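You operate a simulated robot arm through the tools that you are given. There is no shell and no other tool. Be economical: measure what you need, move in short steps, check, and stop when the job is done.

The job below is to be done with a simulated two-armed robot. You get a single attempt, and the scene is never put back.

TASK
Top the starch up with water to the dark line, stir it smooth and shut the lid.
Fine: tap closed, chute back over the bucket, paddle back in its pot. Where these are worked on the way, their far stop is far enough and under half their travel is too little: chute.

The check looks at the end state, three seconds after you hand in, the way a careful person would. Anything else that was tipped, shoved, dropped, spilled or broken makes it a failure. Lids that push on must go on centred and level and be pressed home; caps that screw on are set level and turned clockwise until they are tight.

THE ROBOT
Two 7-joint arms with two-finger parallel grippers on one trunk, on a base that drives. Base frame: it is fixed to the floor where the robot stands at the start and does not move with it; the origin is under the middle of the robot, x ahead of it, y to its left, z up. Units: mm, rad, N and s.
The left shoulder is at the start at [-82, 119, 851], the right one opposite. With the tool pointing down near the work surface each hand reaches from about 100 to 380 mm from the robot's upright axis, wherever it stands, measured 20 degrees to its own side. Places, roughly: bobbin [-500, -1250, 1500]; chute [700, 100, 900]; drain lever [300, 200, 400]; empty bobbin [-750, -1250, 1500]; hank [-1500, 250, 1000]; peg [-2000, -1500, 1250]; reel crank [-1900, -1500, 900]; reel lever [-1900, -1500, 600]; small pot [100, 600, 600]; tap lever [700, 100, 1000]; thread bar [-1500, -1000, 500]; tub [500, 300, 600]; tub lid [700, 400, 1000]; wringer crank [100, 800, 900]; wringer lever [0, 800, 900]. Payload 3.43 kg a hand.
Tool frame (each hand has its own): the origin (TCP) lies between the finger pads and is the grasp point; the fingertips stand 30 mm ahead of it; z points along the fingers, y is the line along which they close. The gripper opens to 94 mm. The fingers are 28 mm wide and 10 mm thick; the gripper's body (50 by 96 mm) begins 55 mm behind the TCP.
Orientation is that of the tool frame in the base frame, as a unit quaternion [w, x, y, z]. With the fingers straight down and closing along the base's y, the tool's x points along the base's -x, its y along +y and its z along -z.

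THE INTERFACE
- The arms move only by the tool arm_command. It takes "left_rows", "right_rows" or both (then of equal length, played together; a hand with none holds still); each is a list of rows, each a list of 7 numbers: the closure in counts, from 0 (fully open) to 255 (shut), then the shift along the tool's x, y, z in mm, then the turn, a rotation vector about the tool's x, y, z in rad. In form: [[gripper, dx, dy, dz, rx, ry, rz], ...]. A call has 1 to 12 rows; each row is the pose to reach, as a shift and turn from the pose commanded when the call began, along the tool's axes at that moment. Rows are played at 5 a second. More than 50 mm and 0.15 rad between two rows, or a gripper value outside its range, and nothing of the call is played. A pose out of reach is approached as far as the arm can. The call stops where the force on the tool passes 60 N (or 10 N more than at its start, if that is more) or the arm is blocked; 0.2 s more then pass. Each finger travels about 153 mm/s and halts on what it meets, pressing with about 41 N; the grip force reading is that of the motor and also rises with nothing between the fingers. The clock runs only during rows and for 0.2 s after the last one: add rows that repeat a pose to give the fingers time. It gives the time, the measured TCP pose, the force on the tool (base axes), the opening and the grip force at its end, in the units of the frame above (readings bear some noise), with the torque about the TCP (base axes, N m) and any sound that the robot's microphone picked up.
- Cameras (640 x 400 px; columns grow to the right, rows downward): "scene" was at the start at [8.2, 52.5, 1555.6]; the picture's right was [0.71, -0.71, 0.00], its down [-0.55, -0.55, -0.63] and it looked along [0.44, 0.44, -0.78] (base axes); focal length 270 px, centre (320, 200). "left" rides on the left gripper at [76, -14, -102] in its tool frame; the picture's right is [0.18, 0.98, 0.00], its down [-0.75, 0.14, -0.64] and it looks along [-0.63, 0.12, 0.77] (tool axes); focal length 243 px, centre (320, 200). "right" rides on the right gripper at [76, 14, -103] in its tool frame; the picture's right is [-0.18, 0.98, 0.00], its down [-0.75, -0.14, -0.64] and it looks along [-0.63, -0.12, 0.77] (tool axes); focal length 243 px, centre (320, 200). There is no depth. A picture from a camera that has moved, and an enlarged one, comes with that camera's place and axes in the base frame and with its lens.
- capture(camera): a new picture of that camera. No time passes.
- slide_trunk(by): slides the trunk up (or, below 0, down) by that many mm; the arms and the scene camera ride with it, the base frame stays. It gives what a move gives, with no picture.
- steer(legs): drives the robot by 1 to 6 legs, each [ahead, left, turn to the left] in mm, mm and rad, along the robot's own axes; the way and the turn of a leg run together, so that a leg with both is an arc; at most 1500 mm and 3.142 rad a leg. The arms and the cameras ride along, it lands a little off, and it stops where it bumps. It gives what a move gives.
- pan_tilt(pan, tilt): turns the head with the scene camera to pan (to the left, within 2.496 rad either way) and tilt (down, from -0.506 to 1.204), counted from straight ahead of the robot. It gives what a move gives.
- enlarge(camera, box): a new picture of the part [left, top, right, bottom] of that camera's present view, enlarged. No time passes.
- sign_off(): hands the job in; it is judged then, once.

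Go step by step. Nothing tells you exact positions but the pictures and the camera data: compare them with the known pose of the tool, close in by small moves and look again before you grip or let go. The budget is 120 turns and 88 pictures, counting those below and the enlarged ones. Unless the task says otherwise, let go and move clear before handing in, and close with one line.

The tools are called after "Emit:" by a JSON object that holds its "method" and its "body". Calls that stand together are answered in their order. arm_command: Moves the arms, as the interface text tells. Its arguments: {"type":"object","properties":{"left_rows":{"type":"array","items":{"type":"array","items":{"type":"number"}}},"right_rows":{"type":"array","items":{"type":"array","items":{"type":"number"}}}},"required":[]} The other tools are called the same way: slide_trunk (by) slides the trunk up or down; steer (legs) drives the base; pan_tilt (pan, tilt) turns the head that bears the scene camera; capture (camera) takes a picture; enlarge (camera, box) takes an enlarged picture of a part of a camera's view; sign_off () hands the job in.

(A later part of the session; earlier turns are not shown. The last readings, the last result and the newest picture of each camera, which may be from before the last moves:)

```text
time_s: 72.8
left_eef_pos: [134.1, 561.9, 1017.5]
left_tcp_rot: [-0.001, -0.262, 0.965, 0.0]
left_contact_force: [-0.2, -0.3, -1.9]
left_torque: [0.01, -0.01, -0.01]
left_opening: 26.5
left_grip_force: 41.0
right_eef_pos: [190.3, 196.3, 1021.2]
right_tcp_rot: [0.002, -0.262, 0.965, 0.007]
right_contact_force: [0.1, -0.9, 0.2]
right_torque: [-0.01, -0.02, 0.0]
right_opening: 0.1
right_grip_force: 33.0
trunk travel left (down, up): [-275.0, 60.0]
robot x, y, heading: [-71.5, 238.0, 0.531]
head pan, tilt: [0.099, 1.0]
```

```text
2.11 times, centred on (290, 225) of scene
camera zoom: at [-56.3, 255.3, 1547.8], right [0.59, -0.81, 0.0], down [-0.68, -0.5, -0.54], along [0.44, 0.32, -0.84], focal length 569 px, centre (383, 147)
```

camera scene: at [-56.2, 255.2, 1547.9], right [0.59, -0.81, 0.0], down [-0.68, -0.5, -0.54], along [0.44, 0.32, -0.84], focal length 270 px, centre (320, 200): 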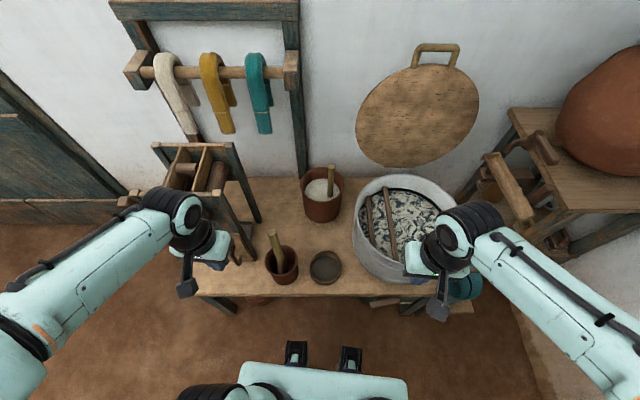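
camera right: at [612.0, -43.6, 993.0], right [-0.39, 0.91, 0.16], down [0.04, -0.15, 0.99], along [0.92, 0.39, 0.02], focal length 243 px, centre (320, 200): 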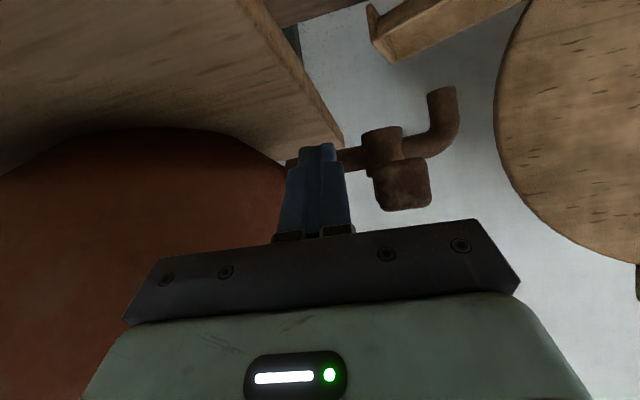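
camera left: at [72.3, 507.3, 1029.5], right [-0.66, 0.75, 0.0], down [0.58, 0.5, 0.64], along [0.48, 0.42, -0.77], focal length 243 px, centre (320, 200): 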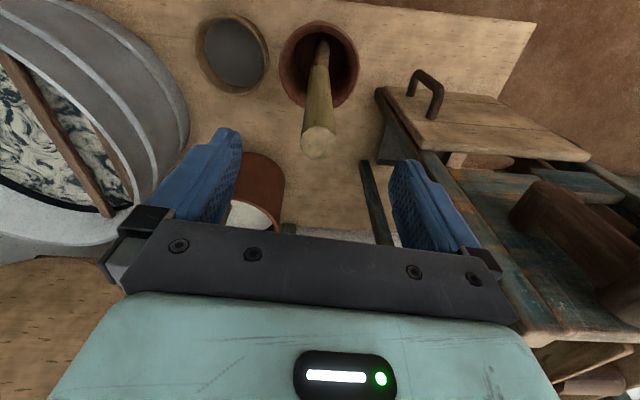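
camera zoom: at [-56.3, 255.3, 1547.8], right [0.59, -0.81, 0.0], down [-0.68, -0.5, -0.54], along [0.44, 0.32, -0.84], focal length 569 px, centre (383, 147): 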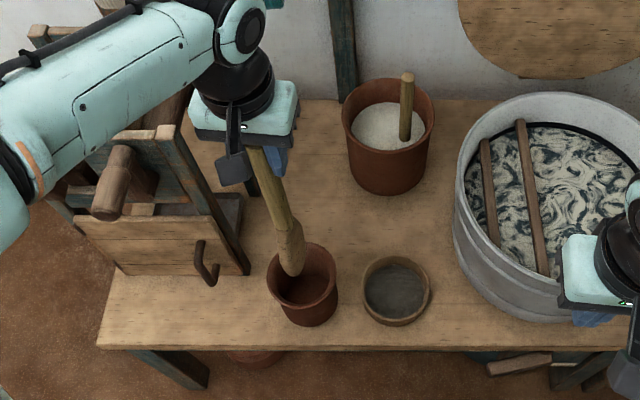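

I have the paddle, about 410 mm long, its foot about at pot-rim height. I'll raise the trunk and arm until it clears the tub rim, then drive right to the tub.

Emit:
{"method": "slide_trunk", "body": {"by": 60}}

Emit:
{"method": "arm_command", "body": {"left_rows": [[255, 0, 0, -30, 0, 0, 0], [255, 0, 0, -60, 0, 0, 0], [255, 0, 0, -65, 0, 0, 0]]}}

Emit:
{"method": "steer", "body": {"legs": [[0, -390, 0]]}}

Emit:
{"method": "pan_tilt", "body": {"pan": 0.1, "tilt": 0.95}}

Emit:
{"method": "capture", "body": {"camera": "scene"}}

```text
time_s: 73.8
left_eef_pos: [133.1, 560.5, 1077.9]
left_tcp_rot: [-0.001, -0.263, 0.965, -0.001]
left_contact_force: [0.0, -0.5, -1.2]
left_torque: [0.0, -0.02, 0.01]
left_opening: 26.3
left_grip_force: 41.4
right_eef_pos: [190.6, 195.8, 1080.7]
right_tcp_rot: [0.001, -0.262, 0.965, 0.006]
right_contact_force: [0.7, 0.9, -0.3]
right_torque: [0.0, 0.0, -0.03]
right_opening: 0.0
right_grip_force: 33.1
trunk travel left (down, up): [-335.0, 0.0]
robot x, y, heading: [-72.1, 239.6, 0.536]
head pan, tilt: [0.099, 1.0]
```

```text
time_s: 74.6
left_eef_pos: [133.2, 559.2, 1144.2]
left_tcp_rot: [-0.001, -0.261, 0.965, 0.0]
left_contact_force: [-0.5, -0.8, -2.6]
left_torque: [0.01, 0.01, 0.0]
left_opening: 26.3
left_grip_force: 41.2
right_eef_pos: [191.2, 195.0, 1082.4]
right_tcp_rot: [0.001, -0.262, 0.965, 0.006]
right_contact_force: [-1.0, -0.2, 0.2]
right_torque: [-0.02, -0.02, 0.01]
right_opening: 0.0
right_grip_force: 32.8
trunk travel left (down, up): [-335.0, 0.0]
robot x, y, heading: [-72.5, 238.3, 0.534]
head pan, tilt: [0.099, 1.0]
```

```text
time_s: 78.4
left_eef_pos: [323.7, 234.1, 1142.8]
left_tcp_rot: [-0.001, -0.265, 0.964, -0.001]
left_contact_force: [-0.1, 0.5, -1.6]
left_torque: [0.04, 0.0, 0.04]
left_opening: 26.4
left_grip_force: 41.0
right_eef_pos: [384.9, -128.1, 1080.8]
right_tcp_rot: [0.002, -0.265, 0.964, 0.005]
right_contact_force: [-0.3, -0.1, 0.9]
right_torque: [-0.02, 0.06, -0.01]
right_opening: 0.0
right_grip_force: 32.4
trunk travel left (down, up): [-335.0, 0.0]
robot x, y, heading: [119.3, -88.2, 0.54]
head pan, tilt: [0.099, 1.0]
```

```text
time_s: 79.1
left_eef_pos: [325.2, 235.3, 1143.5]
left_tcp_rot: [-0.001, -0.265, 0.964, -0.001]
left_contact_force: [0.0, 0.0, -2.1]
left_torque: [0.02, 0.01, 0.02]
left_opening: 26.6
left_grip_force: 41.1
right_eef_pos: [384.1, -128.2, 1081.7]
right_tcp_rot: [0.002, -0.265, 0.964, 0.006]
right_contact_force: [0.1, 0.0, -0.1]
right_torque: [-0.02, 0.01, 0.03]
right_opening: 0.0
right_grip_force: 32.4
trunk travel left (down, up): [-335.0, 0.0]
robot x, y, heading: [116.5, -88.3, 0.538]
head pan, tilt: [0.099, 0.949]
```

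```text
26 pictures are left
camera scene: at [138.3, -69.0, 1614.6], right [0.59, -0.8, 0.0], down [-0.65, -0.48, -0.58], along [0.47, 0.35, -0.81], focal length 270 px, centre (320, 200)
```

scene: 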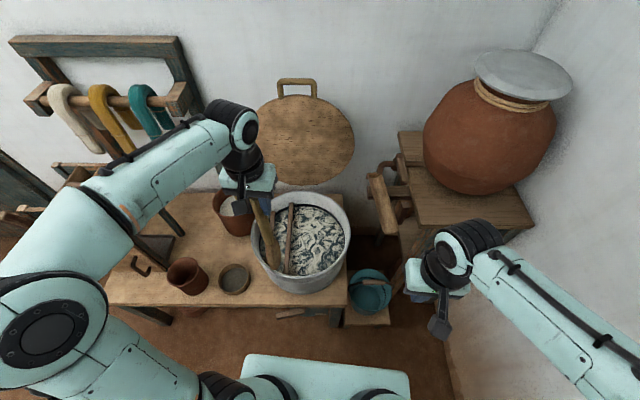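

The paddle foot hangs just above rim height. The clear area right of the bars is centred near (530,232), so I'll drive ahead a little, tilt the paddle slightly forward over it, and lower it in.

Emit:
{"method": "steer", "body": {"legs": [[38, 0, 0]]}}

Emit:
{"method": "arm_command", "body": {"left_rows": [[255, -14, -36, 0, 0, -0.08, 0], [255, -28, -72, 0, 0, -0.16, 0], [255, -41, -108, 0, 0, -0.25, 0], [255, -41, -108, 20, 0, -0.25, 0]]}}

Emit:
{"method": "enlarge", "body": {"camera": "scene", "box": [220, 160, 380, 310]}}

```text
time_s: 80.1
left_eef_pos: [356.8, 253.9, 1142.8]
left_tcp_rot: [-0.001, -0.265, 0.964, 0.0]
left_contact_force: [-0.1, -0.9, -1.0]
left_torque: [-0.01, 0.05, 0.03]
left_opening: 26.6
left_grip_force: 41.3
right_eef_pos: [417.1, -108.9, 1081.9]
right_tcp_rot: [0.001, -0.267, 0.964, 0.006]
right_contact_force: [0.4, -0.3, -0.4]
right_torque: [-0.03, 0.03, 0.01]
right_opening: 0.0
right_grip_force: 33.2
trunk travel left (down, up): [-335.0, 0.0]
robot x, y, heading: [152.1, -69.1, 0.537]
head pan, tilt: [0.099, 0.949]
stopped in leg 1: the robot was blocked; the commanded pose is now the measured one
```

```text
time_s: 81.1
left_eef_pos: [444.6, 180.7, 1123.2]
left_tcp_rot: [0.119, -0.263, 0.957, 0.033]
left_contact_force: [-0.3, 0.9, -2.2]
left_torque: [-0.05, 0.03, -0.03]
left_opening: 26.7
left_grip_force: 40.7
right_eef_pos: [414.4, -108.1, 1081.7]
right_tcp_rot: [0.001, -0.265, 0.964, 0.007]
right_contact_force: [-0.5, -0.2, 0.3]
right_torque: [0.02, 0.01, 0.02]
right_opening: 0.0
right_grip_force: 32.9
trunk travel left (down, up): [-335.0, 0.0]
robot x, y, heading: [146.7, -69.1, 0.538]
head pan, tilt: [0.099, 0.949]
```

```text
2.67 times, centred on (300, 235) of scene
camera zoom: at [167.9, -49.1, 1614.7], right [0.6, -0.8, 0.0], down [-0.65, -0.48, -0.58], along [0.47, 0.35, -0.81], focal length 721 px, centre (373, 107)
```

zoom: 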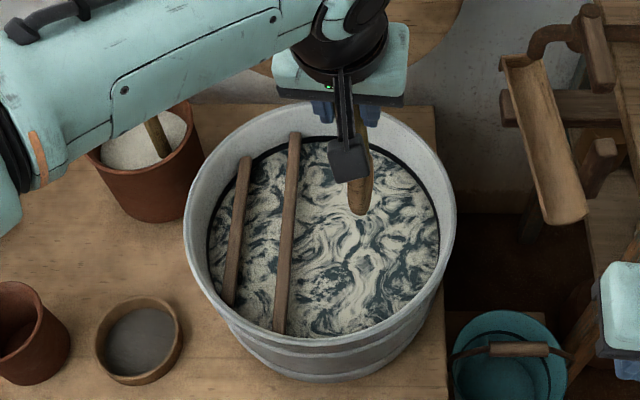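

The paddle's foot hangs right over the clear area right of the bars. Lowering it in.

Emit:
{"method": "arm_command", "body": {"left_rows": [[255, 10, 0, 39, 0, 0, 0], [255, 20, 0, 78, 0, 0, 0], [255, 30, 0, 116, 0, 0, 0], [255, 40, 0, 155, 0, 0, 0], [255, 49, 0, 190, 0, 0, 0]]}}

Emit:
{"method": "enlarge", "body": {"camera": "scene", "box": [220, 160, 380, 310]}}

```text
time_s: 82.3
left_eef_pos: [443.4, 180.9, 925.8]
left_tcp_rot: [0.12, -0.262, 0.957, 0.033]
left_contact_force: [0.0, -0.8, -1.4]
left_torque: [-0.05, 0.04, -0.01]
left_opening: 26.5
left_grip_force: 40.7
right_eef_pos: [413.8, -108.9, 1080.7]
right_tcp_rot: [0.002, -0.266, 0.964, 0.006]
right_contact_force: [-0.8, 0.3, -0.7]
right_torque: [0.02, 0.0, 0.03]
right_opening: 0.0
right_grip_force: 32.5
trunk travel left (down, up): [-335.0, 0.0]
robot x, y, heading: [151.5, -71.3, 0.539]
head pan, tilt: [0.099, 0.949]
```

```text
2.67 times, centred on (300, 235) of scene
camera zoom: at [168.5, -49.9, 1614.6], right [0.6, -0.8, 0.0], down [-0.65, -0.48, -0.58], along [0.47, 0.35, -0.81], focal length 721 px, centre (373, 107)
```

zoom: 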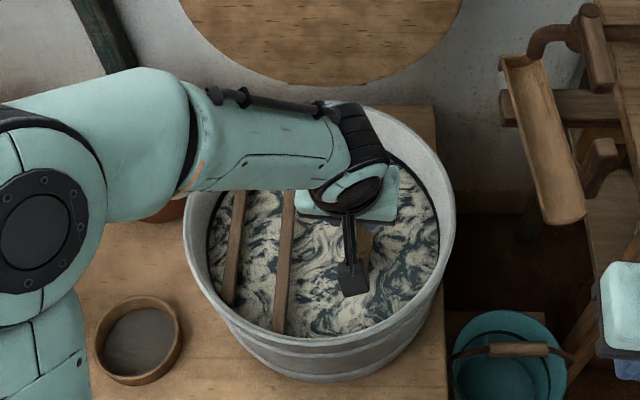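

The paddle's blade is in the starch with clearance to the bars and wall. I'll stir with slow circles of about 48 mm radius.

Emit:
{"method": "arm_command", "body": {"left_rows": [[255, -23, 0, 6, 0, 0, 0], [255, -46, 0, 12, 0, 0, 0]]}}

Emit:
{"method": "arm_command", "body": {"left_rows": [[255, 6, 24, -2, 0, 0, 0], [255, 23, 42, -6, 0, 0, 0], [255, 46, 48, -12, 0, 0, 0], [255, 70, 42, -18, 0, 0, 0], [255, 87, 24, -22, 0, 0, 0], [255, 93, 0, -24, 0, 0, 0], [255, 87, -24, -22, 0, 0, 0], [255, 70, -42, -18, 0, 0, 0], [255, 46, -48, -12, 0, 0, 0], [255, 23, -42, -6, 0, 0, 0], [255, 6, -24, -2, 0, 0, 0], [255, 0, 0, 0, 0, 0, 0]]}}

Emit:
{"method": "arm_command", "body": {"left_rows": [[255, 6, 24, -2, 0, 0, 0], [255, 23, 42, -6, 0, 0, 0], [255, 46, 48, -12, 0, 0, 0], [255, 70, 42, -18, 0, 0, 0], [255, 87, 24, -22, 0, 0, 0], [255, 93, 0, -24, 0, 0, 0], [255, 87, -24, -22, 0, 0, 0], [255, 70, -42, -18, 0, 0, 0], [255, 46, -48, -12, 0, 0, 0], [255, 23, -42, -6, 0, 0, 0], [255, 6, -24, -2, 0, 0, 0], [255, 0, 0, 0, 0, 0, 0]]}}

Emit:
{"method": "enlarge", "body": {"camera": "scene", "box": [220, 160, 380, 310]}}

```text
time_s: 82.9
left_eef_pos: [483.0, 205.6, 925.7]
left_tcp_rot: [0.119, -0.264, 0.957, 0.032]
left_contact_force: [0.0, -0.1, -1.9]
left_torque: [-0.02, 0.05, -0.01]
left_opening: 26.2
left_grip_force: 41.1
right_eef_pos: [413.9, -108.3, 1081.6]
right_tcp_rot: [0.001, -0.265, 0.964, 0.006]
right_contact_force: [0.0, -0.1, 0.7]
right_torque: [-0.01, -0.03, 0.0]
right_opening: 0.2
right_grip_force: 33.4
trunk travel left (down, up): [-335.0, 0.0]
robot x, y, heading: [151.3, -66.6, 0.537]
head pan, tilt: [0.099, 0.949]
```

```text
time_s: 85.5
left_eef_pos: [483.6, 206.8, 924.5]
left_tcp_rot: [0.118, -0.262, 0.957, 0.033]
left_contact_force: [-0.3, 0.0, -1.7]
left_torque: [-0.06, 0.06, 0.0]
left_opening: 26.6
left_grip_force: 40.9
right_eef_pos: [413.3, -108.9, 1082.2]
right_tcp_rot: [0.002, -0.265, 0.964, 0.007]
right_contact_force: [0.4, 0.4, 0.5]
right_torque: [-0.01, 0.01, -0.02]
right_opening: 0.0
right_grip_force: 33.2
trunk travel left (down, up): [-335.0, 0.0]
robot x, y, heading: [146.0, -67.2, 0.539]
head pan, tilt: [0.099, 0.949]
```

```text
time_s: 88.1
left_eef_pos: [483.7, 206.8, 925.1]
left_tcp_rot: [0.119, -0.263, 0.957, 0.033]
left_contact_force: [0.2, 0.2, -1.6]
left_torque: [-0.04, 0.09, 0.0]
left_opening: 26.7
left_grip_force: 41.3
right_eef_pos: [413.4, -107.8, 1082.6]
right_tcp_rot: [0.001, -0.266, 0.964, 0.006]
right_contact_force: [0.7, -0.7, 0.3]
right_torque: [-0.02, 0.0, -0.02]
right_opening: 0.2
right_grip_force: 33.4
trunk travel left (down, up): [-335.0, 0.0]
robot x, y, heading: [150.8, -69.3, 0.54]
head pan, tilt: [0.099, 0.949]
```

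```text
2.67 times, centred on (300, 235) of scene
camera zoom: at [167.6, -49.2, 1614.6], right [0.6, -0.8, 0.0], down [-0.65, -0.48, -0.58], along [0.47, 0.35, -0.81], focal length 721 px, centre (373, 107)
```

zoom: 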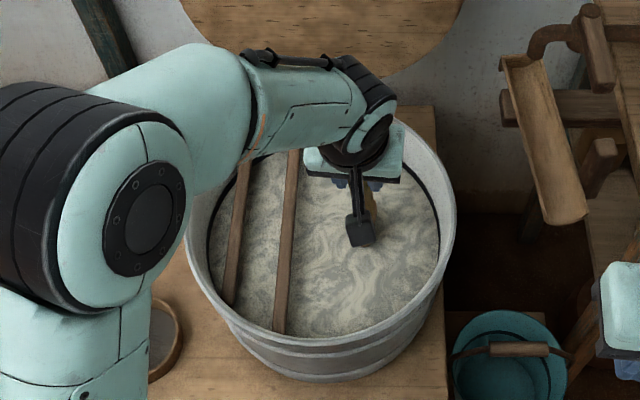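

The starch is blending clearly after two turns. I'll give it three more circles and check.

Emit:
{"method": "arm_command", "body": {"left_rows": [[255, 6, 24, -2, 0, 0, 0], [255, 23, 42, -6, 0, 0, 0], [255, 46, 48, -12, 0, 0, 0], [255, 70, 42, -18, 0, 0, 0], [255, 87, 24, -22, 0, 0, 0], [255, 93, 0, -24, 0, 0, 0], [255, 87, -24, -22, 0, 0, 0], [255, 70, -42, -18, 0, 0, 0], [255, 46, -48, -12, 0, 0, 0], [255, 23, -42, -6, 0, 0, 0], [255, 6, -24, -2, 0, 0, 0], [255, 0, 0, 0, 0, 0, 0]]}}

Emit:
{"method": "arm_command", "body": {"left_rows": [[255, 6, 24, -2, 0, 0, 0], [255, 23, 42, -6, 0, 0, 0], [255, 46, 48, -12, 0, 0, 0], [255, 70, 42, -18, 0, 0, 0], [255, 87, 24, -22, 0, 0, 0], [255, 93, 0, -24, 0, 0, 0], [255, 87, -24, -22, 0, 0, 0], [255, 70, -42, -18, 0, 0, 0], [255, 46, -48, -12, 0, 0, 0], [255, 23, -42, -6, 0, 0, 0], [255, 6, -24, -2, 0, 0, 0], [255, 0, 0, 0, 0, 0, 0]]}}

Emit:
{"method": "arm_command", "body": {"left_rows": [[255, 6, 24, -2, 0, 0, 0], [255, 23, 42, -6, 0, 0, 0], [255, 46, 48, -12, 0, 0, 0], [255, 70, 42, -18, 0, 0, 0], [255, 87, 24, -22, 0, 0, 0], [255, 93, 0, -24, 0, 0, 0], [255, 87, -24, -22, 0, 0, 0], [255, 70, -42, -18, 0, 0, 0], [255, 46, -48, -12, 0, 0, 0], [255, 23, -42, -6, 0, 0, 0], [255, 6, -24, -2, 0, 0, 0], [255, 0, 0, 0, 0, 0, 0]]}}

Emit:
{"method": "enlarge", "body": {"camera": "scene", "box": [220, 160, 380, 310]}}

```text
time_s: 90.7
left_eef_pos: [485.4, 207.0, 925.8]
left_tcp_rot: [0.12, -0.263, 0.957, 0.033]
left_contact_force: [-0.1, 0.5, -1.3]
left_torque: [-0.06, 0.07, -0.02]
left_opening: 26.5
left_grip_force: 41.2
right_eef_pos: [414.7, -109.0, 1082.6]
right_tcp_rot: [0.002, -0.265, 0.964, 0.006]
right_contact_force: [0.2, 0.2, 0.7]
right_torque: [-0.04, 0.02, -0.01]
right_opening: 0.2
right_grip_force: 33.3
trunk travel left (down, up): [-335.0, 0.0]
robot x, y, heading: [153.8, -67.2, 0.538]
head pan, tilt: [0.099, 0.949]
```

```text
time_s: 93.3
left_eef_pos: [485.3, 205.6, 926.7]
left_tcp_rot: [0.12, -0.263, 0.957, 0.033]
left_contact_force: [-0.2, -0.2, -0.9]
left_torque: [-0.03, 0.07, -0.01]
left_opening: 26.7
left_grip_force: 41.3
right_eef_pos: [413.9, -108.9, 1081.7]
right_tcp_rot: [0.002, -0.266, 0.964, 0.006]
right_contact_force: [-0.7, -0.6, -0.4]
right_torque: [-0.01, 0.01, 0.0]
right_opening: 0.1
right_grip_force: 32.8
trunk travel left (down, up): [-335.0, 0.0]
robot x, y, heading: [154.7, -68.8, 0.539]
head pan, tilt: [0.099, 0.949]
```

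```text
time_s: 95.9
left_eef_pos: [484.4, 207.0, 928.6]
left_tcp_rot: [0.12, -0.262, 0.957, 0.032]
left_contact_force: [-0.8, 0.2, -1.7]
left_torque: [-0.06, 0.06, 0.01]
left_opening: 26.4
left_grip_force: 41.1
right_eef_pos: [414.1, -109.2, 1082.3]
right_tcp_rot: [0.002, -0.265, 0.964, 0.006]
right_contact_force: [0.2, 1.0, -0.3]
right_torque: [-0.01, 0.01, -0.02]
right_opening: 0.0
right_grip_force: 32.5
trunk travel left (down, up): [-335.0, 0.0]
robot x, y, heading: [152.3, -67.4, 0.534]
head pan, tilt: [0.099, 0.949]
```

```text
2.67 times, centred on (300, 235) of scene
camera zoom: at [167.7, -49.2, 1614.6], right [0.6, -0.8, 0.0], down [-0.65, -0.48, -0.58], along [0.47, 0.35, -0.81], focal length 721 px, centre (373, 107)
```

zoom: 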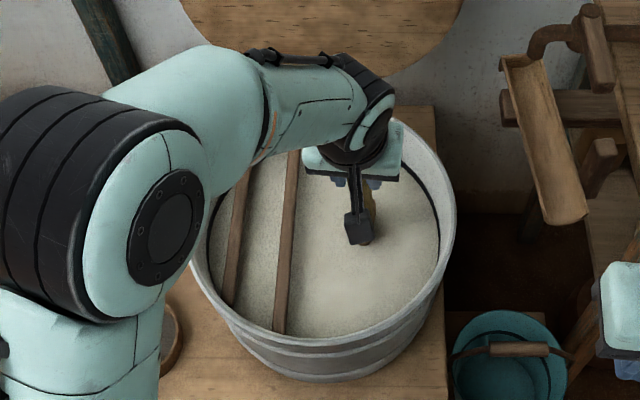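

The starch is smooth now. I'll lift the paddle out, set it upright, and drive back to its pot.

Emit:
{"method": "arm_command", "body": {"left_rows": [[255, 23, 0, -6, 0, 0, 0], [255, 46, 0, -12, 0, 0, 0], [255, 35, 0, -54, 0, 0, 0], [255, 25, 0, -95, 0, 0, 0], [255, 14, 0, -137, 0, 0, 0], [255, 4, 0, -179, 0, 0, 0], [255, -8, 0, -223, 0, 0, 0], [255, -8, 0, -223, 0, 0, 0], [255, -8, 0, -223, 0, 0, 0]]}}

Emit:
{"method": "arm_command", "body": {"left_rows": [[255, 13, 36, -3, 0, 0.08, 0], [255, 26, 72, -7, 0, 0.16, 0], [255, 40, 108, -10, 0, 0.25, 0], [255, 40, 108, -10, 0, 0.25, 0]]}}

Emit:
{"method": "steer", "body": {"legs": [[-38, 0, 0], [0, 390, 0]]}}

Emit:
{"method": "capture", "body": {"camera": "scene"}}

```text
time_s: 97.9
left_eef_pos: [443.9, 183.4, 1145.3]
left_tcp_rot: [0.119, -0.263, 0.957, 0.032]
left_contact_force: [-0.6, -0.2, -1.6]
left_torque: [-0.05, 0.08, 0.03]
left_opening: 26.5
left_grip_force: 40.7
right_eef_pos: [415.0, -109.1, 1080.9]
right_tcp_rot: [0.002, -0.265, 0.964, 0.006]
right_contact_force: [-0.3, -0.1, 0.4]
right_torque: [-0.01, 0.0, 0.03]
right_opening: 0.1
right_grip_force: 33.3
trunk travel left (down, up): [-335.0, 0.0]
robot x, y, heading: [150.6, -71.6, 0.54]
head pan, tilt: [0.099, 0.949]
```

```text
time_s: 98.9
left_eef_pos: [354.2, 255.4, 1145.8]
left_tcp_rot: [-0.002, -0.265, 0.964, -0.001]
left_contact_force: [-0.3, -0.2, -0.7]
left_torque: [0.03, -0.01, 0.0]
left_opening: 26.5
left_grip_force: 40.9
right_eef_pos: [414.8, -109.1, 1082.9]
right_tcp_rot: [0.002, -0.266, 0.964, 0.007]
right_contact_force: [0.0, -0.1, -0.8]
right_torque: [-0.05, -0.02, 0.02]
right_opening: 0.1
right_grip_force: 33.5
trunk travel left (down, up): [-335.0, 0.0]
robot x, y, heading: [149.7, -68.7, 0.536]
head pan, tilt: [0.099, 0.949]
```

```text
time_s: 103.4
left_eef_pos: [126.8, 573.7, 1144.4]
left_tcp_rot: [-0.001, -0.259, 0.966, 0.0]
left_contact_force: [-0.5, 0.3, -2.9]
left_torque: [0.01, -0.01, -0.01]
left_opening: 26.0
left_grip_force: 41.2
right_eef_pos: [182.1, 205.7, 1080.6]
right_tcp_rot: [0.001, -0.261, 0.965, 0.006]
right_contact_force: [0.3, 1.0, -0.2]
right_torque: [-0.01, 0.02, -0.02]
right_opening: 0.0
right_grip_force: 32.7
trunk travel left (down, up): [-335.0, 0.0]
robot x, y, heading: [-82.3, 252.1, 0.528]
head pan, tilt: [0.099, 0.949]
```

```text
21 pictures are left
camera scene: at [-63.3, 269.1, 1614.6], right [0.59, -0.81, 0.0], down [-0.66, -0.48, -0.58], along [0.47, 0.34, -0.81], focal length 270 px, centre (320, 200)
```

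scene: 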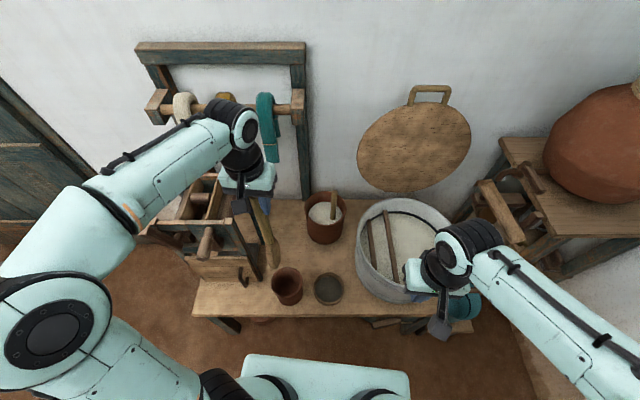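

The paddle needs a 13 mm shift to be over its original spot in the pot. I'll lower it to just above the pot rim and check.

Emit:
{"method": "arm_command", "body": {"left_rows": [[255, 0, -13.5, 0, 0, 0, 0], [255, 0, -13.5, 40, 0, 0, 0], [255, 0, -13.5, 80, 0, 0, 0], [255, 0, -13.5, 108, 0, 0, 0]]}}

Emit:
{"method": "enlarge", "body": {"camera": "scene", "box": [210, 170, 370, 330]}}

```text
time_s: 104.4
left_eef_pos: [132.7, 560.3, 1035.0]
left_tcp_rot: [-0.001, -0.26, 0.966, -0.001]
left_contact_force: [-0.4, 0.6, -1.6]
left_torque: [0.01, -0.02, -0.03]
left_opening: 26.6
left_grip_force: 41.0
right_eef_pos: [182.3, 206.7, 1082.0]
right_tcp_rot: [0.003, -0.261, 0.965, 0.006]
right_contact_force: [-0.2, -0.4, -0.9]
right_torque: [-0.04, 0.02, 0.01]
right_opening: 0.0
right_grip_force: 32.8
trunk travel left (down, up): [-335.0, 0.0]
robot x, y, heading: [-81.8, 255.8, 0.523]
head pan, tilt: [0.099, 0.949]
```

```text
2.50 times, centred on (290, 250) of scene
camera zoom: at [-63.2, 269.2, 1614.6], right [0.59, -0.81, 0.0], down [-0.66, -0.48, -0.58], along [0.47, 0.34, -0.81], focal length 676 px, centre (395, 75)
```

zoom: 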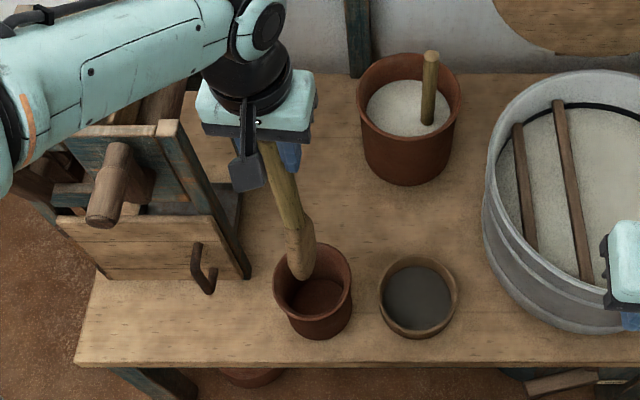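

The blade hangs over the pot mouth. I'll lower it to the former depth.

Emit:
{"method": "arm_command", "body": {"left_rows": [[255, 0, 1, 40, 0, 0, 0], [255, 0, 1, 80, 0, 0, 0], [255, 0, 1, 120, 0, 0, 0], [255, 0, 1, 160, 0, 0, 0], [255, 0, 1, 185, 0, 0, 0], [255, 0, 1, 194, 0, 0, 0]]}}

Emit:
{"method": "enlarge", "body": {"camera": "scene", "box": [210, 170, 370, 330]}}

```text
time_s: 105.8
left_eef_pos: [132.5, 560.6, 841.8]
left_tcp_rot: [-0.001, -0.26, 0.966, 0.0]
left_contact_force: [0.1, 0.7, -1.0]
left_torque: [-0.01, -0.03, 0.01]
left_opening: 26.4
left_grip_force: 40.9
right_eef_pos: [182.3, 206.1, 1081.8]
right_tcp_rot: [0.002, -0.261, 0.965, 0.006]
right_contact_force: [-0.1, -0.4, 0.2]
right_torque: [0.03, 0.03, 0.01]
right_opening: 0.0
right_grip_force: 33.2
trunk travel left (down, up): [-335.0, 0.0]
robot x, y, heading: [-77.8, 250.6, 0.525]
head pan, tilt: [0.099, 0.949]
```

```text
2.50 times, centred on (290, 250) of scene
camera zoom: at [-63.3, 269.1, 1614.7], right [0.59, -0.81, 0.0], down [-0.66, -0.48, -0.58], along [0.47, 0.34, -0.81], focal length 676 px, centre (395, 75)
```

zoom: 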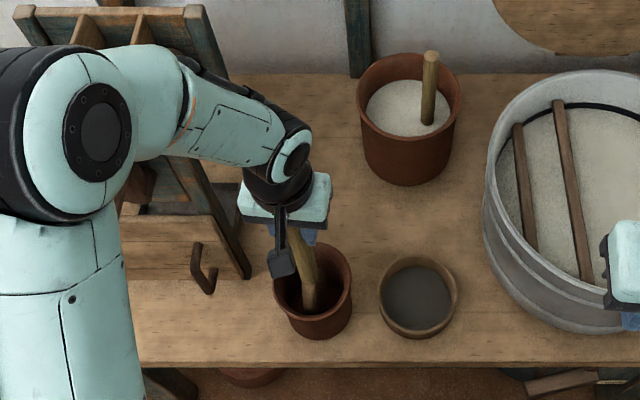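

It is back in its pot. I'll settle it 4 mm lower, release, and rise straight up.

Emit:
{"method": "arm_command", "body": {"left_rows": [[255, 0, 0, 4, 0, 0, 0], [255, 0, 0, 4, 0, 0, 0], [120, 0, 0, 4, 0, 0, 0], [0, 0, 0, 4, 0, 0, 0], [0, 0, 0, 4, 0, 0, 0], [0, 0, 0, -30, 0, 0, 0], [0, 0, 0, -70, 0, 0, 0], [0, 0, 0, -110, 0, 0, 0], [0, 0, 0, -160, 0, 0, 0]]}}

Emit:
{"method": "steer", "body": {"legs": [[0, -200, 0]]}}

Emit:
{"method": "pan_tilt", "body": {"pan": 0.0, "tilt": 0.7}}

Emit:
{"method": "capture", "body": {"camera": "scene"}}

```text
time_s: 107.8
left_eef_pos: [132.9, 560.3, 1002.7]
left_tcp_rot: [-0.001, -0.26, 0.966, 0.0]
left_contact_force: [-0.7, 0.6, 0.1]
left_torque: [-0.02, -0.01, 0.0]
left_opening: 93.7
left_grip_force: 0.2
right_eef_pos: [181.5, 207.6, 1081.3]
right_tcp_rot: [0.002, -0.261, 0.965, 0.006]
right_contact_force: [0.9, 0.0, 0.0]
right_torque: [0.05, -0.01, 0.0]
right_opening: 0.1
right_grip_force: 33.2
trunk travel left (down, up): [-335.0, 0.0]
robot x, y, heading: [-80.8, 250.0, 0.529]
head pan, tilt: [0.099, 0.949]
```

```text
time_s: 110.1
left_eef_pos: [229.0, 394.9, 1001.9]
left_tcp_rot: [-0.001, -0.262, 0.965, -0.001]
left_contact_force: [0.0, -0.5, 0.3]
left_torque: [0.01, -0.01, 0.02]
left_opening: 93.9
left_grip_force: 0.1
right_eef_pos: [279.1, 41.6, 1081.1]
right_tcp_rot: [0.002, -0.263, 0.965, 0.006]
right_contact_force: [0.1, -0.6, 0.4]
right_torque: [0.0, -0.03, 0.01]
right_opening: 0.0
right_grip_force: 32.8
trunk travel left (down, up): [-335.0, 0.0]
robot x, y, heading: [15.1, 83.9, 0.531]
head pan, tilt: [0.099, 0.949]
```

```text
time_s: 110.9
left_eef_pos: [230.5, 395.3, 1002.6]
left_tcp_rot: [-0.001, -0.261, 0.965, -0.001]
left_contact_force: [-0.2, -0.4, 0.6]
left_torque: [0.04, 0.0, 0.03]
left_opening: 94.1
left_grip_force: 0.2
right_eef_pos: [279.3, 41.3, 1080.8]
right_tcp_rot: [0.002, -0.263, 0.965, 0.006]
right_contact_force: [-0.2, -0.3, -0.2]
right_torque: [-0.02, 0.0, -0.01]
right_opening: 0.0
right_grip_force: 32.9
trunk travel left (down, up): [-335.0, 0.0]
robot x, y, heading: [15.0, 83.3, 0.535]
head pan, tilt: [0.0, 0.7]
```

```text
18 pictures are left
camera scene: at [48.8, 102.5, 1634.4], right [0.51, -0.86, 0.0], down [-0.56, -0.33, -0.76], along [0.66, 0.39, -0.64], focal length 270 px, centre (320, 200)
```

scene: 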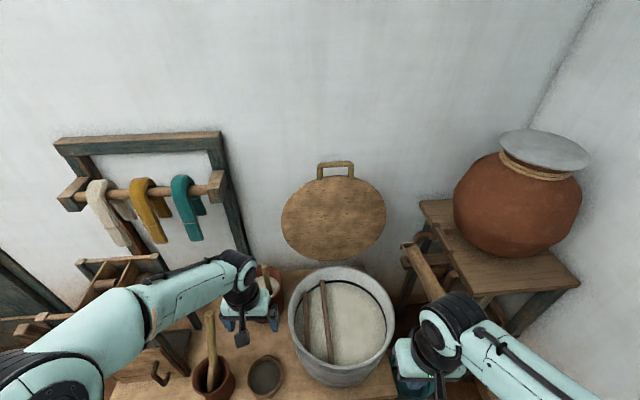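

The lid stands upright at the wall with its handle on top and what looks like a hinge block at its foot, at the back of the tub. I'll zoom in to be sure.

Emit:
{"method": "enlarge", "body": {"camera": "scene", "box": [260, 150, 420, 290]}}

Emit:
{"method": "capture", "body": {"camera": "left"}}

```text
2.86 times, centred on (340, 220) of scene
camera zoom: at [48.8, 102.5, 1634.4], right [0.51, -0.86, 0.0], down [-0.56, -0.33, -0.76], along [0.66, 0.39, -0.64], focal length 773 px, centre (263, 143)
```

zoom: 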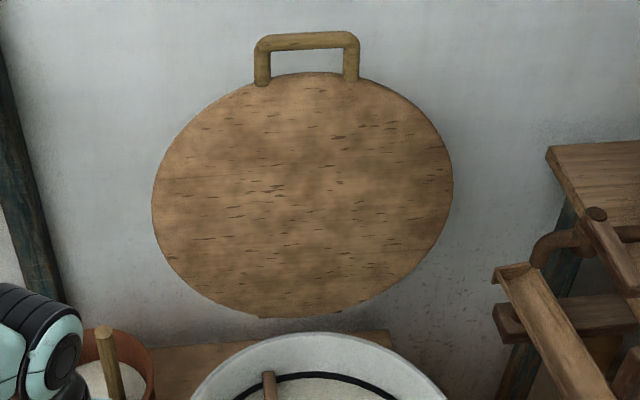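

```text
16 pictures are left
camera left: at [172.6, 343.4, 1105.3], right [-0.66, 0.75, 0.0], down [0.58, 0.5, 0.64], along [0.48, 0.42, -0.77], focal length 243 px, centre (320, 200)
```

left: 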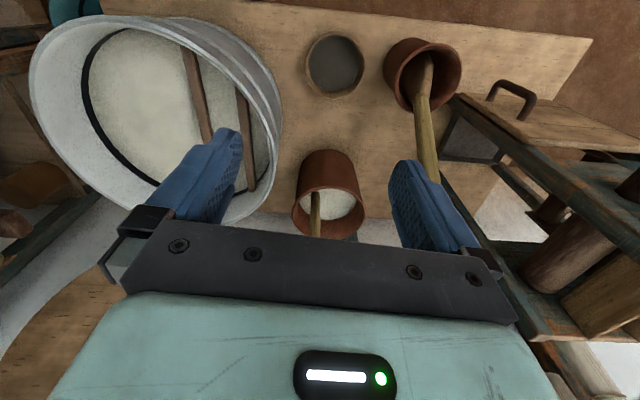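

Its foot triangulates to about (645,396,767), right at the tub's rear rim, with the handle bar at (707,434,1173). So it's a hinged lid leaning back on the wall. I'll move in front of it and point the left hand forward with the fingers above each other to take the handle bar.

Emit:
{"method": "steer", "body": {"legs": [[0, -160, 0], [0, 0, 0.035], [30, 0, 0]]}}

Emit:
{"method": "arm_command", "body": {"left_rows": [[60, -8, -3, -10, 0.088, -0.088, -0.0757], [120, -16, -6, -20, 0.176, -0.176, -0.151], [163, -24, -9, -30, 0.264, -0.264, -0.227], [163, -32, -12, -40, 0.351, -0.351, -0.303], [163, -40, -15, -50, 0.439, -0.439, -0.378], [163, -48, -18, -60, 0.527, -0.527, -0.454], [163, -56, -21, -70, 0.615, -0.615, -0.53], [163, -64, -24, -80, 0.703, -0.703, -0.605], [163, -72, -27, -90, 0.791, -0.791, -0.681], [163, -80, -30, -100, 0.879, -0.879, -0.757], [163, -88, -34, -110, 0.966, -0.966, -0.832], [163, -96, -38, -120, 1.054, -1.054, -0.908]]}}

```text
time_s: 113.8
left_eef_pos: [324.1, 279.1, 1001.6]
left_tcp_rot: [-0.001, -0.277, 0.961, 0.0]
left_contact_force: [-0.3, 0.3, -0.9]
left_torque: [0.05, -0.02, 0.0]
left_opening: 94.0
left_grip_force: 0.0
right_eef_pos: [384.9, -72.7, 1081.6]
right_tcp_rot: [0.003, -0.278, 0.961, 0.006]
right_contact_force: [0.2, 0.0, -0.4]
right_torque: [0.0, -0.02, 0.01]
right_opening: 0.1
right_grip_force: 33.6
trunk travel left (down, up): [-335.0, 0.0]
robot x, y, heading: [120.9, -36.8, 0.564]
head pan, tilt: [0.0, 0.7]
```

```text
time_s: 116.5
left_eef_pos: [427.1, 219.9, 1237.8]
left_tcp_rot: [0.623, -0.452, 0.491, -0.408]
left_contact_force: [0.3, 0.9, 0.2]
left_torque: [0.01, 0.01, 0.0]
left_opening: 33.7
left_grip_force: 0.0
left hand out of reach, approached as far as the arm can: row 8, 9, 11
right_eef_pos: [390.0, -70.6, 1081.4]
right_tcp_rot: [0.002, -0.279, 0.96, 0.007]
right_contact_force: [1.2, 0.0, -0.5]
right_torque: [-0.05, 0.02, -0.03]
right_opening: 0.0
right_grip_force: 32.8
trunk travel left (down, up): [-335.0, 0.0]
robot x, y, heading: [122.7, -39.5, 0.565]
head pan, tilt: [0.0, 0.7]
stopped in row 12 (left hand): the arm was blocked; the commanded pose is now the measured one
```

The arm ran into a joint limit, but the hand is already nearly horizontal with its fingers one above the other. I'll look before going on.

Emit:
{"method": "capture", "body": {"camera": "scene"}}

```text
15 pictures are left
camera scene: at [156.2, -17.0, 1634.4], right [0.53, -0.85, 0.0], down [-0.55, -0.34, -0.76], along [0.65, 0.41, -0.65], focal length 270 px, centre (320, 200)
```

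scene: 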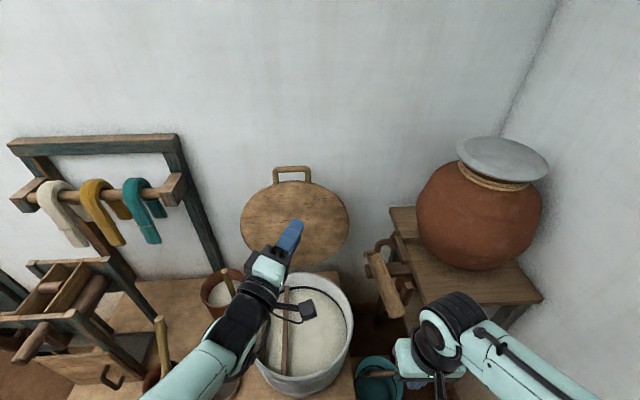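

The handle bar triangulates again to (701,431,1171). I'll yaw and extend the hand to about 60 mm short of it.

Emit:
{"method": "arm_command", "body": {"left_rows": [[163, -15, 17, 32, -0.014, -0.055, -0.029], [163, -30, 35, 64, -0.028, -0.11, -0.058], [163, -45, 52, 96, -0.042, -0.165, -0.087], [163, -60, 69, 128, -0.055, -0.22, -0.116], [163, -75, 87, 160, -0.069, -0.276, -0.145], [163, -90, 104, 192, -0.083, -0.331, -0.174], [163, -106, 122, 224, -0.097, -0.386, -0.203], [163, -106, 122, 224, -0.097, -0.386, -0.203]]}}

Emit:
{"method": "enlarge", "body": {"camera": "scene", "box": [220, 140, 360, 280]}}

Emit:
{"method": "capture", "body": {"camera": "left"}}

```text
time_s: 118.3
left_eef_pos: [635.1, 393.6, 1193.3]
left_tcp_rot: [0.632, -0.604, 0.339, -0.349]
left_contact_force: [-0.3, 0.1, 0.9]
left_torque: [-0.02, -0.03, 0.02]
left_opening: 33.9
left_grip_force: 0.0
left hand out of reach, approached as far as the arm can: row 4, 5, 6, 7, 8
right_eef_pos: [386.5, -71.6, 1081.9]
right_tcp_rot: [0.003, -0.278, 0.961, 0.005]
right_contact_force: [-0.4, 0.2, 0.6]
right_torque: [0.01, -0.02, 0.01]
right_opening: 0.0
right_grip_force: 33.2
trunk travel left (down, up): [-335.0, 0.0]
robot x, y, heading: [123.4, -37.8, 0.567]
head pan, tilt: [0.0, 0.7]
```

```text
2.86 times, centred on (290, 210) of scene
camera zoom: at [153.3, -17.9, 1634.4], right [0.53, -0.85, 0.0], down [-0.54, -0.34, -0.77], along [0.65, 0.41, -0.64], focal length 773 px, centre (406, 171)
```

zoom: 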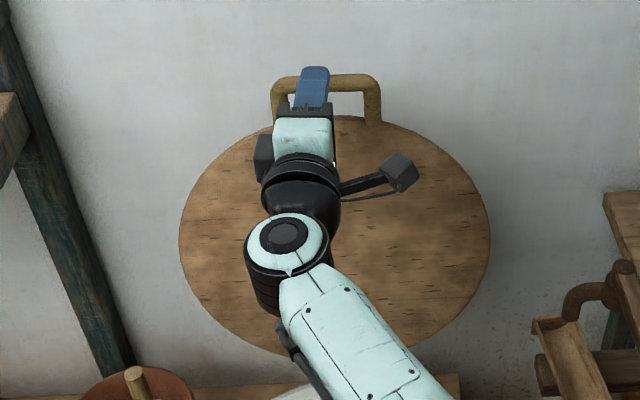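

```text
13 pictures are left
camera left: at [589.2, 272.9, 1203.4], right [0.13, -0.13, -0.98], down [-0.94, 0.3, -0.16], along [0.32, 0.94, -0.08], focal length 243 px, centre (320, 200)
```

left: 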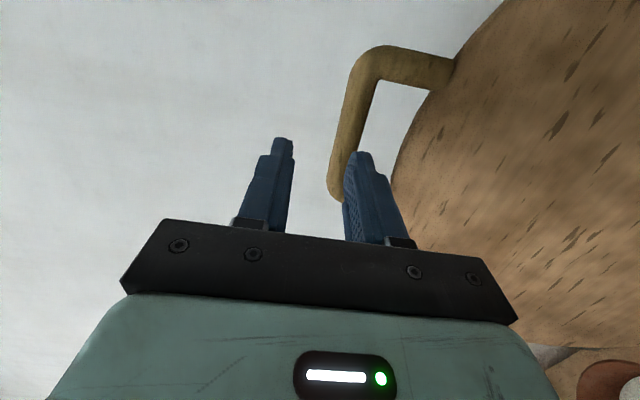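

The hand is oriented just right, and the bar lies about 28 mm lower and 75 mm ahead. I'll lower, then slide forward so the bar comes between the fingers.

Emit:
{"method": "arm_command", "body": {"left_rows": [[163, 1, 14, 0, 0, 0, 0], [163, 2, 28, 0, 0, 0, 0], [163, 3, 28, 15, 0, 0, 0], [163, 3, 28, 15, 0, 0, 0]]}}

Emit:
{"method": "capture", "body": {"camera": "left"}}

```text
time_s: 119.3
left_eef_pos: [653.9, 402.4, 1191.0]
left_tcp_rot: [0.632, -0.603, 0.339, -0.349]
left_contact_force: [0.4, -0.6, 0.1]
left_torque: [0.01, -0.05, 0.01]
left_opening: 33.9
left_grip_force: 0.0
left hand out of reach, approached as far as the arm can: row 1, 2, 3, 4
right_eef_pos: [387.7, -70.9, 1081.2]
right_tcp_rot: [0.003, -0.278, 0.96, 0.006]
right_contact_force: [-0.3, 1.0, 1.1]
right_torque: [0.02, 0.01, -0.04]
right_opening: 0.0
right_grip_force: 32.6
trunk travel left (down, up): [-335.0, 0.0]
robot x, y, heading: [121.0, -37.2, 0.563]
head pan, tilt: [0.0, 0.7]
```

```text
12 pictures are left
camera left: at [607.8, 283.1, 1200.4], right [0.13, -0.13, -0.98], down [-0.94, 0.3, -0.16], along [0.32, 0.94, -0.08], focal length 243 px, centre (320, 200)
```

left: 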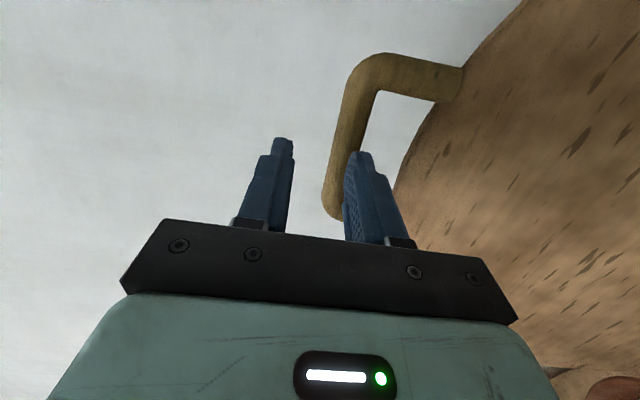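

The arm won't go lower in this pose, so I'll lower the trunk by 25 mm instead and then slide forward.

Emit:
{"method": "slide_trunk", "body": {"by": -25}}

Emit:
{"method": "arm_command", "body": {"left_rows": [[163, 0, 0, 13, 0, 0, 0], [163, 0, 0, 25, 0, 0, 0], [163, 0, 0, 25, 0, 0, 0]]}}

Emit:
{"method": "capture", "body": {"camera": "left"}}

```text
time_s: 120.1
left_eef_pos: [652.6, 402.2, 1161.6]
left_tcp_rot: [0.634, -0.603, 0.337, -0.348]
left_contact_force: [1.0, 1.3, 0.1]
left_torque: [0.04, 0.03, 0.02]
left_opening: 33.7
left_grip_force: 0.1
right_eef_pos: [389.3, -70.0, 1055.5]
right_tcp_rot: [0.003, -0.278, 0.96, 0.006]
right_contact_force: [0.2, 0.2, 0.3]
right_torque: [-0.05, 0.05, 0.0]
right_opening: 0.2
right_grip_force: 33.0
trunk travel left (down, up): [-310.0, 25.0]
robot x, y, heading: [125.2, -35.7, 0.565]
head pan, tilt: [0.0, 0.7]
```

```text
time_s: 120.9
left_eef_pos: [658.7, 400.9, 1169.1]
left_tcp_rot: [0.634, -0.603, 0.337, -0.348]
left_contact_force: [-0.8, 0.6, 0.5]
left_torque: [0.0, 0.0, -0.02]
left_opening: 34.0
left_grip_force: 0.1
left hand out of reach, approached as far as the arm can: row 1, 2, 3
right_eef_pos: [386.6, -71.0, 1056.2]
right_tcp_rot: [0.002, -0.277, 0.961, 0.006]
right_contact_force: [0.0, 0.2, 0.3]
right_torque: [-0.02, 0.01, -0.01]
right_opening: 0.1
right_grip_force: 33.2
trunk travel left (down, up): [-310.0, 25.0]
robot x, y, heading: [119.7, -34.6, 0.565]
head pan, tilt: [0.0, 0.7]
```

```text
11 pictures are left
camera left: at [612.6, 280.5, 1177.9], right [0.13, -0.13, -0.98], down [-0.94, 0.3, -0.16], along [0.32, 0.94, -0.08], focal length 243 px, centre (320, 200)
```

left: 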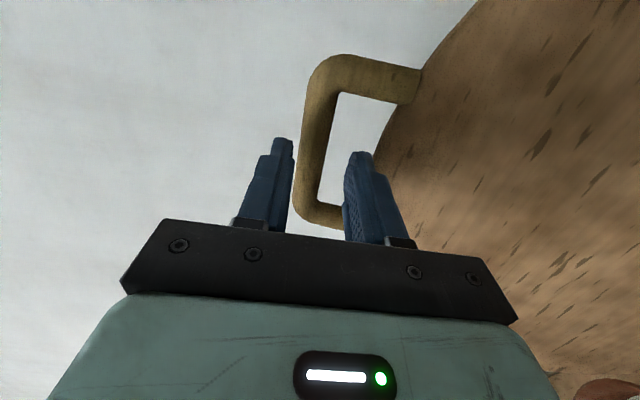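

I'm about 22 mm short of the bar at full stretch. I'll back the hand a little, square the robot to the table (heading about 0.61), which should let the base come a touch nearer, and creep ahead.

Emit:
{"method": "arm_command", "body": {"left_rows": [[163, 0, 0, -30, 0, 0, 0], [163, 0, 0, -60, 0, 0, 0]]}}

Emit:
{"method": "steer", "body": {"legs": [[0, 0, 0.047], [40, -15, 0]]}}

```text
time_s: 121.5
left_eef_pos: [605.1, 367.8, 1167.7]
left_tcp_rot: [0.633, -0.604, 0.338, -0.347]
left_contact_force: [0.3, -1.2, -0.2]
left_torque: [-0.03, 0.0, 0.02]
left_opening: 33.8
left_grip_force: 0.1
right_eef_pos: [386.2, -71.7, 1057.6]
right_tcp_rot: [0.003, -0.278, 0.961, 0.007]
right_contact_force: [-0.7, 0.0, 0.7]
right_torque: [-0.03, 0.0, -0.04]
right_opening: 0.0
right_grip_force: 33.0
trunk travel left (down, up): [-310.0, 25.0]
robot x, y, heading: [124.1, -38.8, 0.564]
head pan, tilt: [0.0, 0.7]
```

```text
time_s: 122.7
left_eef_pos: [599.0, 398.9, 1166.7]
left_tcp_rot: [0.64, -0.613, 0.323, -0.331]
left_contact_force: [0.4, -0.1, 0.4]
left_torque: [-0.02, -0.02, 0.02]
left_opening: 33.6
left_grip_force: 0.0
right_eef_pos: [403.0, -50.9, 1056.6]
right_tcp_rot: [0.001, -0.303, 0.953, 0.006]
right_contact_force: [0.6, 0.7, -0.4]
right_torque: [0.0, 0.04, -0.01]
right_opening: 0.0
right_grip_force: 33.2
trunk travel left (down, up): [-310.0, 25.0]
robot x, y, heading: [135.6, -34.5, 0.617]
head pan, tilt: [0.0, 0.7]
stopped in leg 2: the robot was blocked; the commanded pose is now the measured one
```

The base has come as close as it should; I won't press further because the drain lever is near. For more reach I'll raise the trunk again and let the hand point slightly upward, along the line from the shoulder.

Emit:
{"method": "slide_trunk", "body": {"by": 25}}

Emit:
{"method": "arm_command", "body": {"left_rows": [[163, 0, 8, 0, 0.07, 0, 0], [163, 0, 18, 5, 0.14, 0, 0], [163, 0, 28, 10, 0.2, 0, 0], [163, 0, 30, 30, 0.2, 0, 0], [163, 0, 30, 50, 0.2, 0, 0], [163, 0, 30, 50, 0.2, 0, 0]]}}

```text
time_s: 123.4
left_eef_pos: [595.7, 396.6, 1194.5]
left_tcp_rot: [0.64, -0.614, 0.323, -0.331]
left_contact_force: [-1.2, 0.1, 0.8]
left_torque: [0.01, 0.01, 0.01]
left_opening: 33.9
left_grip_force: 0.1
right_eef_pos: [398.8, -53.0, 1082.6]
right_tcp_rot: [0.003, -0.303, 0.953, 0.006]
right_contact_force: [0.5, -0.7, 0.7]
right_torque: [0.04, -0.02, -0.03]
right_opening: 0.2
right_grip_force: 33.3
trunk travel left (down, up): [-335.0, 0.0]
robot x, y, heading: [136.7, -30.4, 0.618]
head pan, tilt: [0.0, 0.7]
```

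```text
time_s: 124.8
left_eef_pos: [625.5, 425.2, 1242.1]
left_tcp_rot: [0.665, -0.586, 0.31, -0.344]
left_contact_force: [-0.4, -0.4, 0.4]
left_torque: [0.0, 0.0, 0.01]
left_opening: 34.2
left_grip_force: 0.1
left hand out of reach, approached as far as the arm can: row 1, 2, 3, 4, 5, 6
right_eef_pos: [399.3, -51.7, 1081.6]
right_tcp_rot: [0.003, -0.304, 0.953, 0.006]
right_contact_force: [-0.6, 0.1, 0.0]
right_torque: [0.0, -0.01, 0.03]
right_opening: 0.0
right_grip_force: 33.5
trunk travel left (down, up): [-335.0, 0.0]
robot x, y, heading: [132.4, -32.8, 0.62]
head pan, tilt: [0.0, 0.7]
```

Pointing upward is what the wrist resists, so I'll point the hand slightly downward instead and come to a stand-off below.

Emit:
{"method": "arm_command", "body": {"left_rows": [[163, 9, 15, -6, -0.105, 0, 0], [163, 18, 30, -12, -0.21, 0, 0], [163, 28, 45, -18, -0.315, 0, 0], [163, 37, 59, -24, -0.42, 0, 0], [163, 37, 59, -24, -0.42, 0, 0]]}}

```text
time_s: 126.0
left_eef_pos: [635.4, 384.0, 1179.7]
left_tcp_rot: [-0.527, 0.712, -0.375, 0.273]
left_contact_force: [0.9, 0.1, -0.6]
left_torque: [0.01, -0.01, -0.02]
left_opening: 33.9
left_grip_force: 0.0
right_eef_pos: [398.4, -50.4, 1081.1]
right_tcp_rot: [0.002, -0.303, 0.953, 0.006]
right_contact_force: [0.7, -0.9, -0.1]
right_torque: [0.02, 0.01, 0.01]
right_opening: 0.1
right_grip_force: 33.1
trunk travel left (down, up): [-335.0, 0.0]
robot x, y, heading: [135.1, -33.7, 0.614]
head pan, tilt: [0.0, 0.7]
```

This pose is within reach. The bar is 81 mm ahead and 10 mm up in the tool frame; I'll advance 35 mm and check with the wrist camera.

Emit:
{"method": "arm_command", "body": {"left_rows": [[163, 0, -5, 12, 0, 0, 0], [163, 0, -10, 25, 0, 0, 0], [163, 0, -10, 35, 0, 0, 0], [163, 0, -10, 35, 0, 0, 0]]}}

Emit:
{"method": "capture", "body": {"camera": "left"}}

```text
time_s: 127.0
left_eef_pos: [664.7, 403.3, 1179.0]
left_tcp_rot: [-0.527, 0.712, -0.375, 0.272]
left_contact_force: [0.1, 0.0, 0.0]
left_torque: [0.03, 0.01, 0.0]
left_opening: 33.9
left_grip_force: 0.0
right_eef_pos: [400.8, -51.9, 1080.2]
right_tcp_rot: [0.002, -0.304, 0.953, 0.007]
right_contact_force: [0.2, 0.2, 0.3]
right_torque: [-0.04, -0.03, 0.0]
right_opening: 0.2
right_grip_force: 33.4
trunk travel left (down, up): [-335.0, 0.0]
robot x, y, heading: [131.3, -32.5, 0.614]
head pan, tilt: [0.0, 0.7]
```

```text
10 pictures are left
camera left: at [632.2, 286.9, 1222.8], right [-0.14, -0.31, -0.94], down [-0.97, 0.24, 0.06], along [0.21, 0.92, -0.33], focal length 243 px, centre (320, 200)
```

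left: 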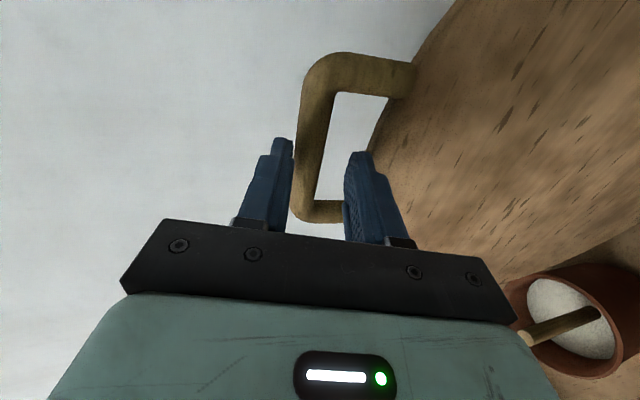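

The bar is lined up between the fingers. I'll slide forward 28 mm and close on it.

Emit:
{"method": "arm_command", "body": {"left_rows": [[163, 0, -2, 10, 0, 0, 0], [163, 0, -3, 20, 0, 0, 0], [163, 0, -3, 29, 0, 0, 0], [163, 0, -3, 29, 0, 0, 0], [255, 0, -3, 29, 0, 0, 0], [255, 0, -3, 29, 0, 0, 0], [255, 0, -3, 29, 0, 0, 0]]}}

```text
time_s: 128.6
left_eef_pos: [679.9, 414.8, 1180.8]
left_tcp_rot: [-0.53, 0.711, -0.373, 0.273]
left_contact_force: [1.8, 2.0, 20.0]
left_torque: [0.26, -0.43, -0.14]
left_opening: 18.7
left_grip_force: 45.2
left hand out of reach, approached as far as the arm can: row 3, 4, 5, 6, 7
right_eef_pos: [398.3, -52.5, 1082.6]
right_tcp_rot: [0.003, -0.303, 0.953, 0.008]
right_contact_force: [0.1, 0.3, 0.2]
right_torque: [-0.01, 0.0, 0.01]
right_opening: 0.0
right_grip_force: 33.2
trunk travel left (down, up): [-335.0, 0.0]
robot x, y, heading: [131.9, -34.2, 0.618]
head pan, tilt: [0.0, 0.7]
```

I have the bar (18.7 mm between the fingers). Now I'll pull it gently towards me along the lid's arc, first to just short of upright.

Emit:
{"method": "arm_command", "body": {"left_rows": [[255, 0, 3, -8, 0, 0, 0], [255, 0, 3, -15, 0, 0, 0], [255, 0, 5, -30, 0, 0, 0], [255, -1, 8, -43, 0, 0, 0], [255, -1, 12, -57, 0, 0, 0]]}}

Emit:
{"method": "capture", "body": {"camera": "left"}}

```text
time_s: 129.8
left_eef_pos: [631.0, 378.9, 1183.2]
left_tcp_rot: [-0.528, 0.711, -0.376, 0.273]
left_contact_force: [2.0, -3.4, 22.8]
left_torque: [0.02, -0.54, 0.08]
left_opening: 18.6
left_grip_force: 44.3
right_eef_pos: [398.5, -54.2, 1082.6]
right_tcp_rot: [0.003, -0.303, 0.953, 0.007]
right_contact_force: [-0.5, -0.1, 0.2]
right_torque: [0.0, -0.01, 0.03]
right_opening: 0.0
right_grip_force: 32.9
trunk travel left (down, up): [-335.0, 0.0]
robot x, y, heading: [133.3, -32.5, 0.62]
head pan, tilt: [0.0, 0.7]
```

```text
9 pictures are left
camera left: at [597.5, 263.2, 1225.7], right [-0.14, -0.31, -0.94], down [-0.97, 0.25, 0.06], along [0.22, 0.92, -0.33], focal length 243 px, centre (320, 200)
```

left: 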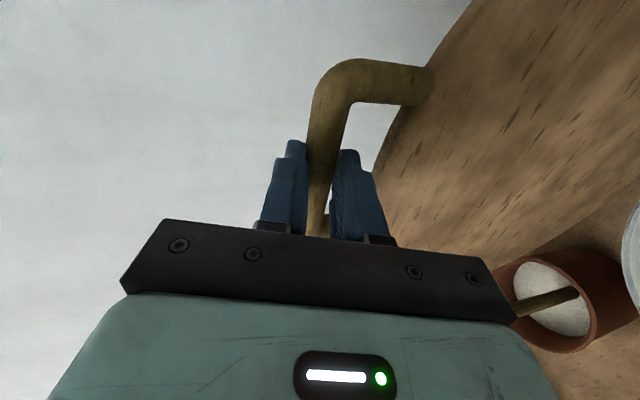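

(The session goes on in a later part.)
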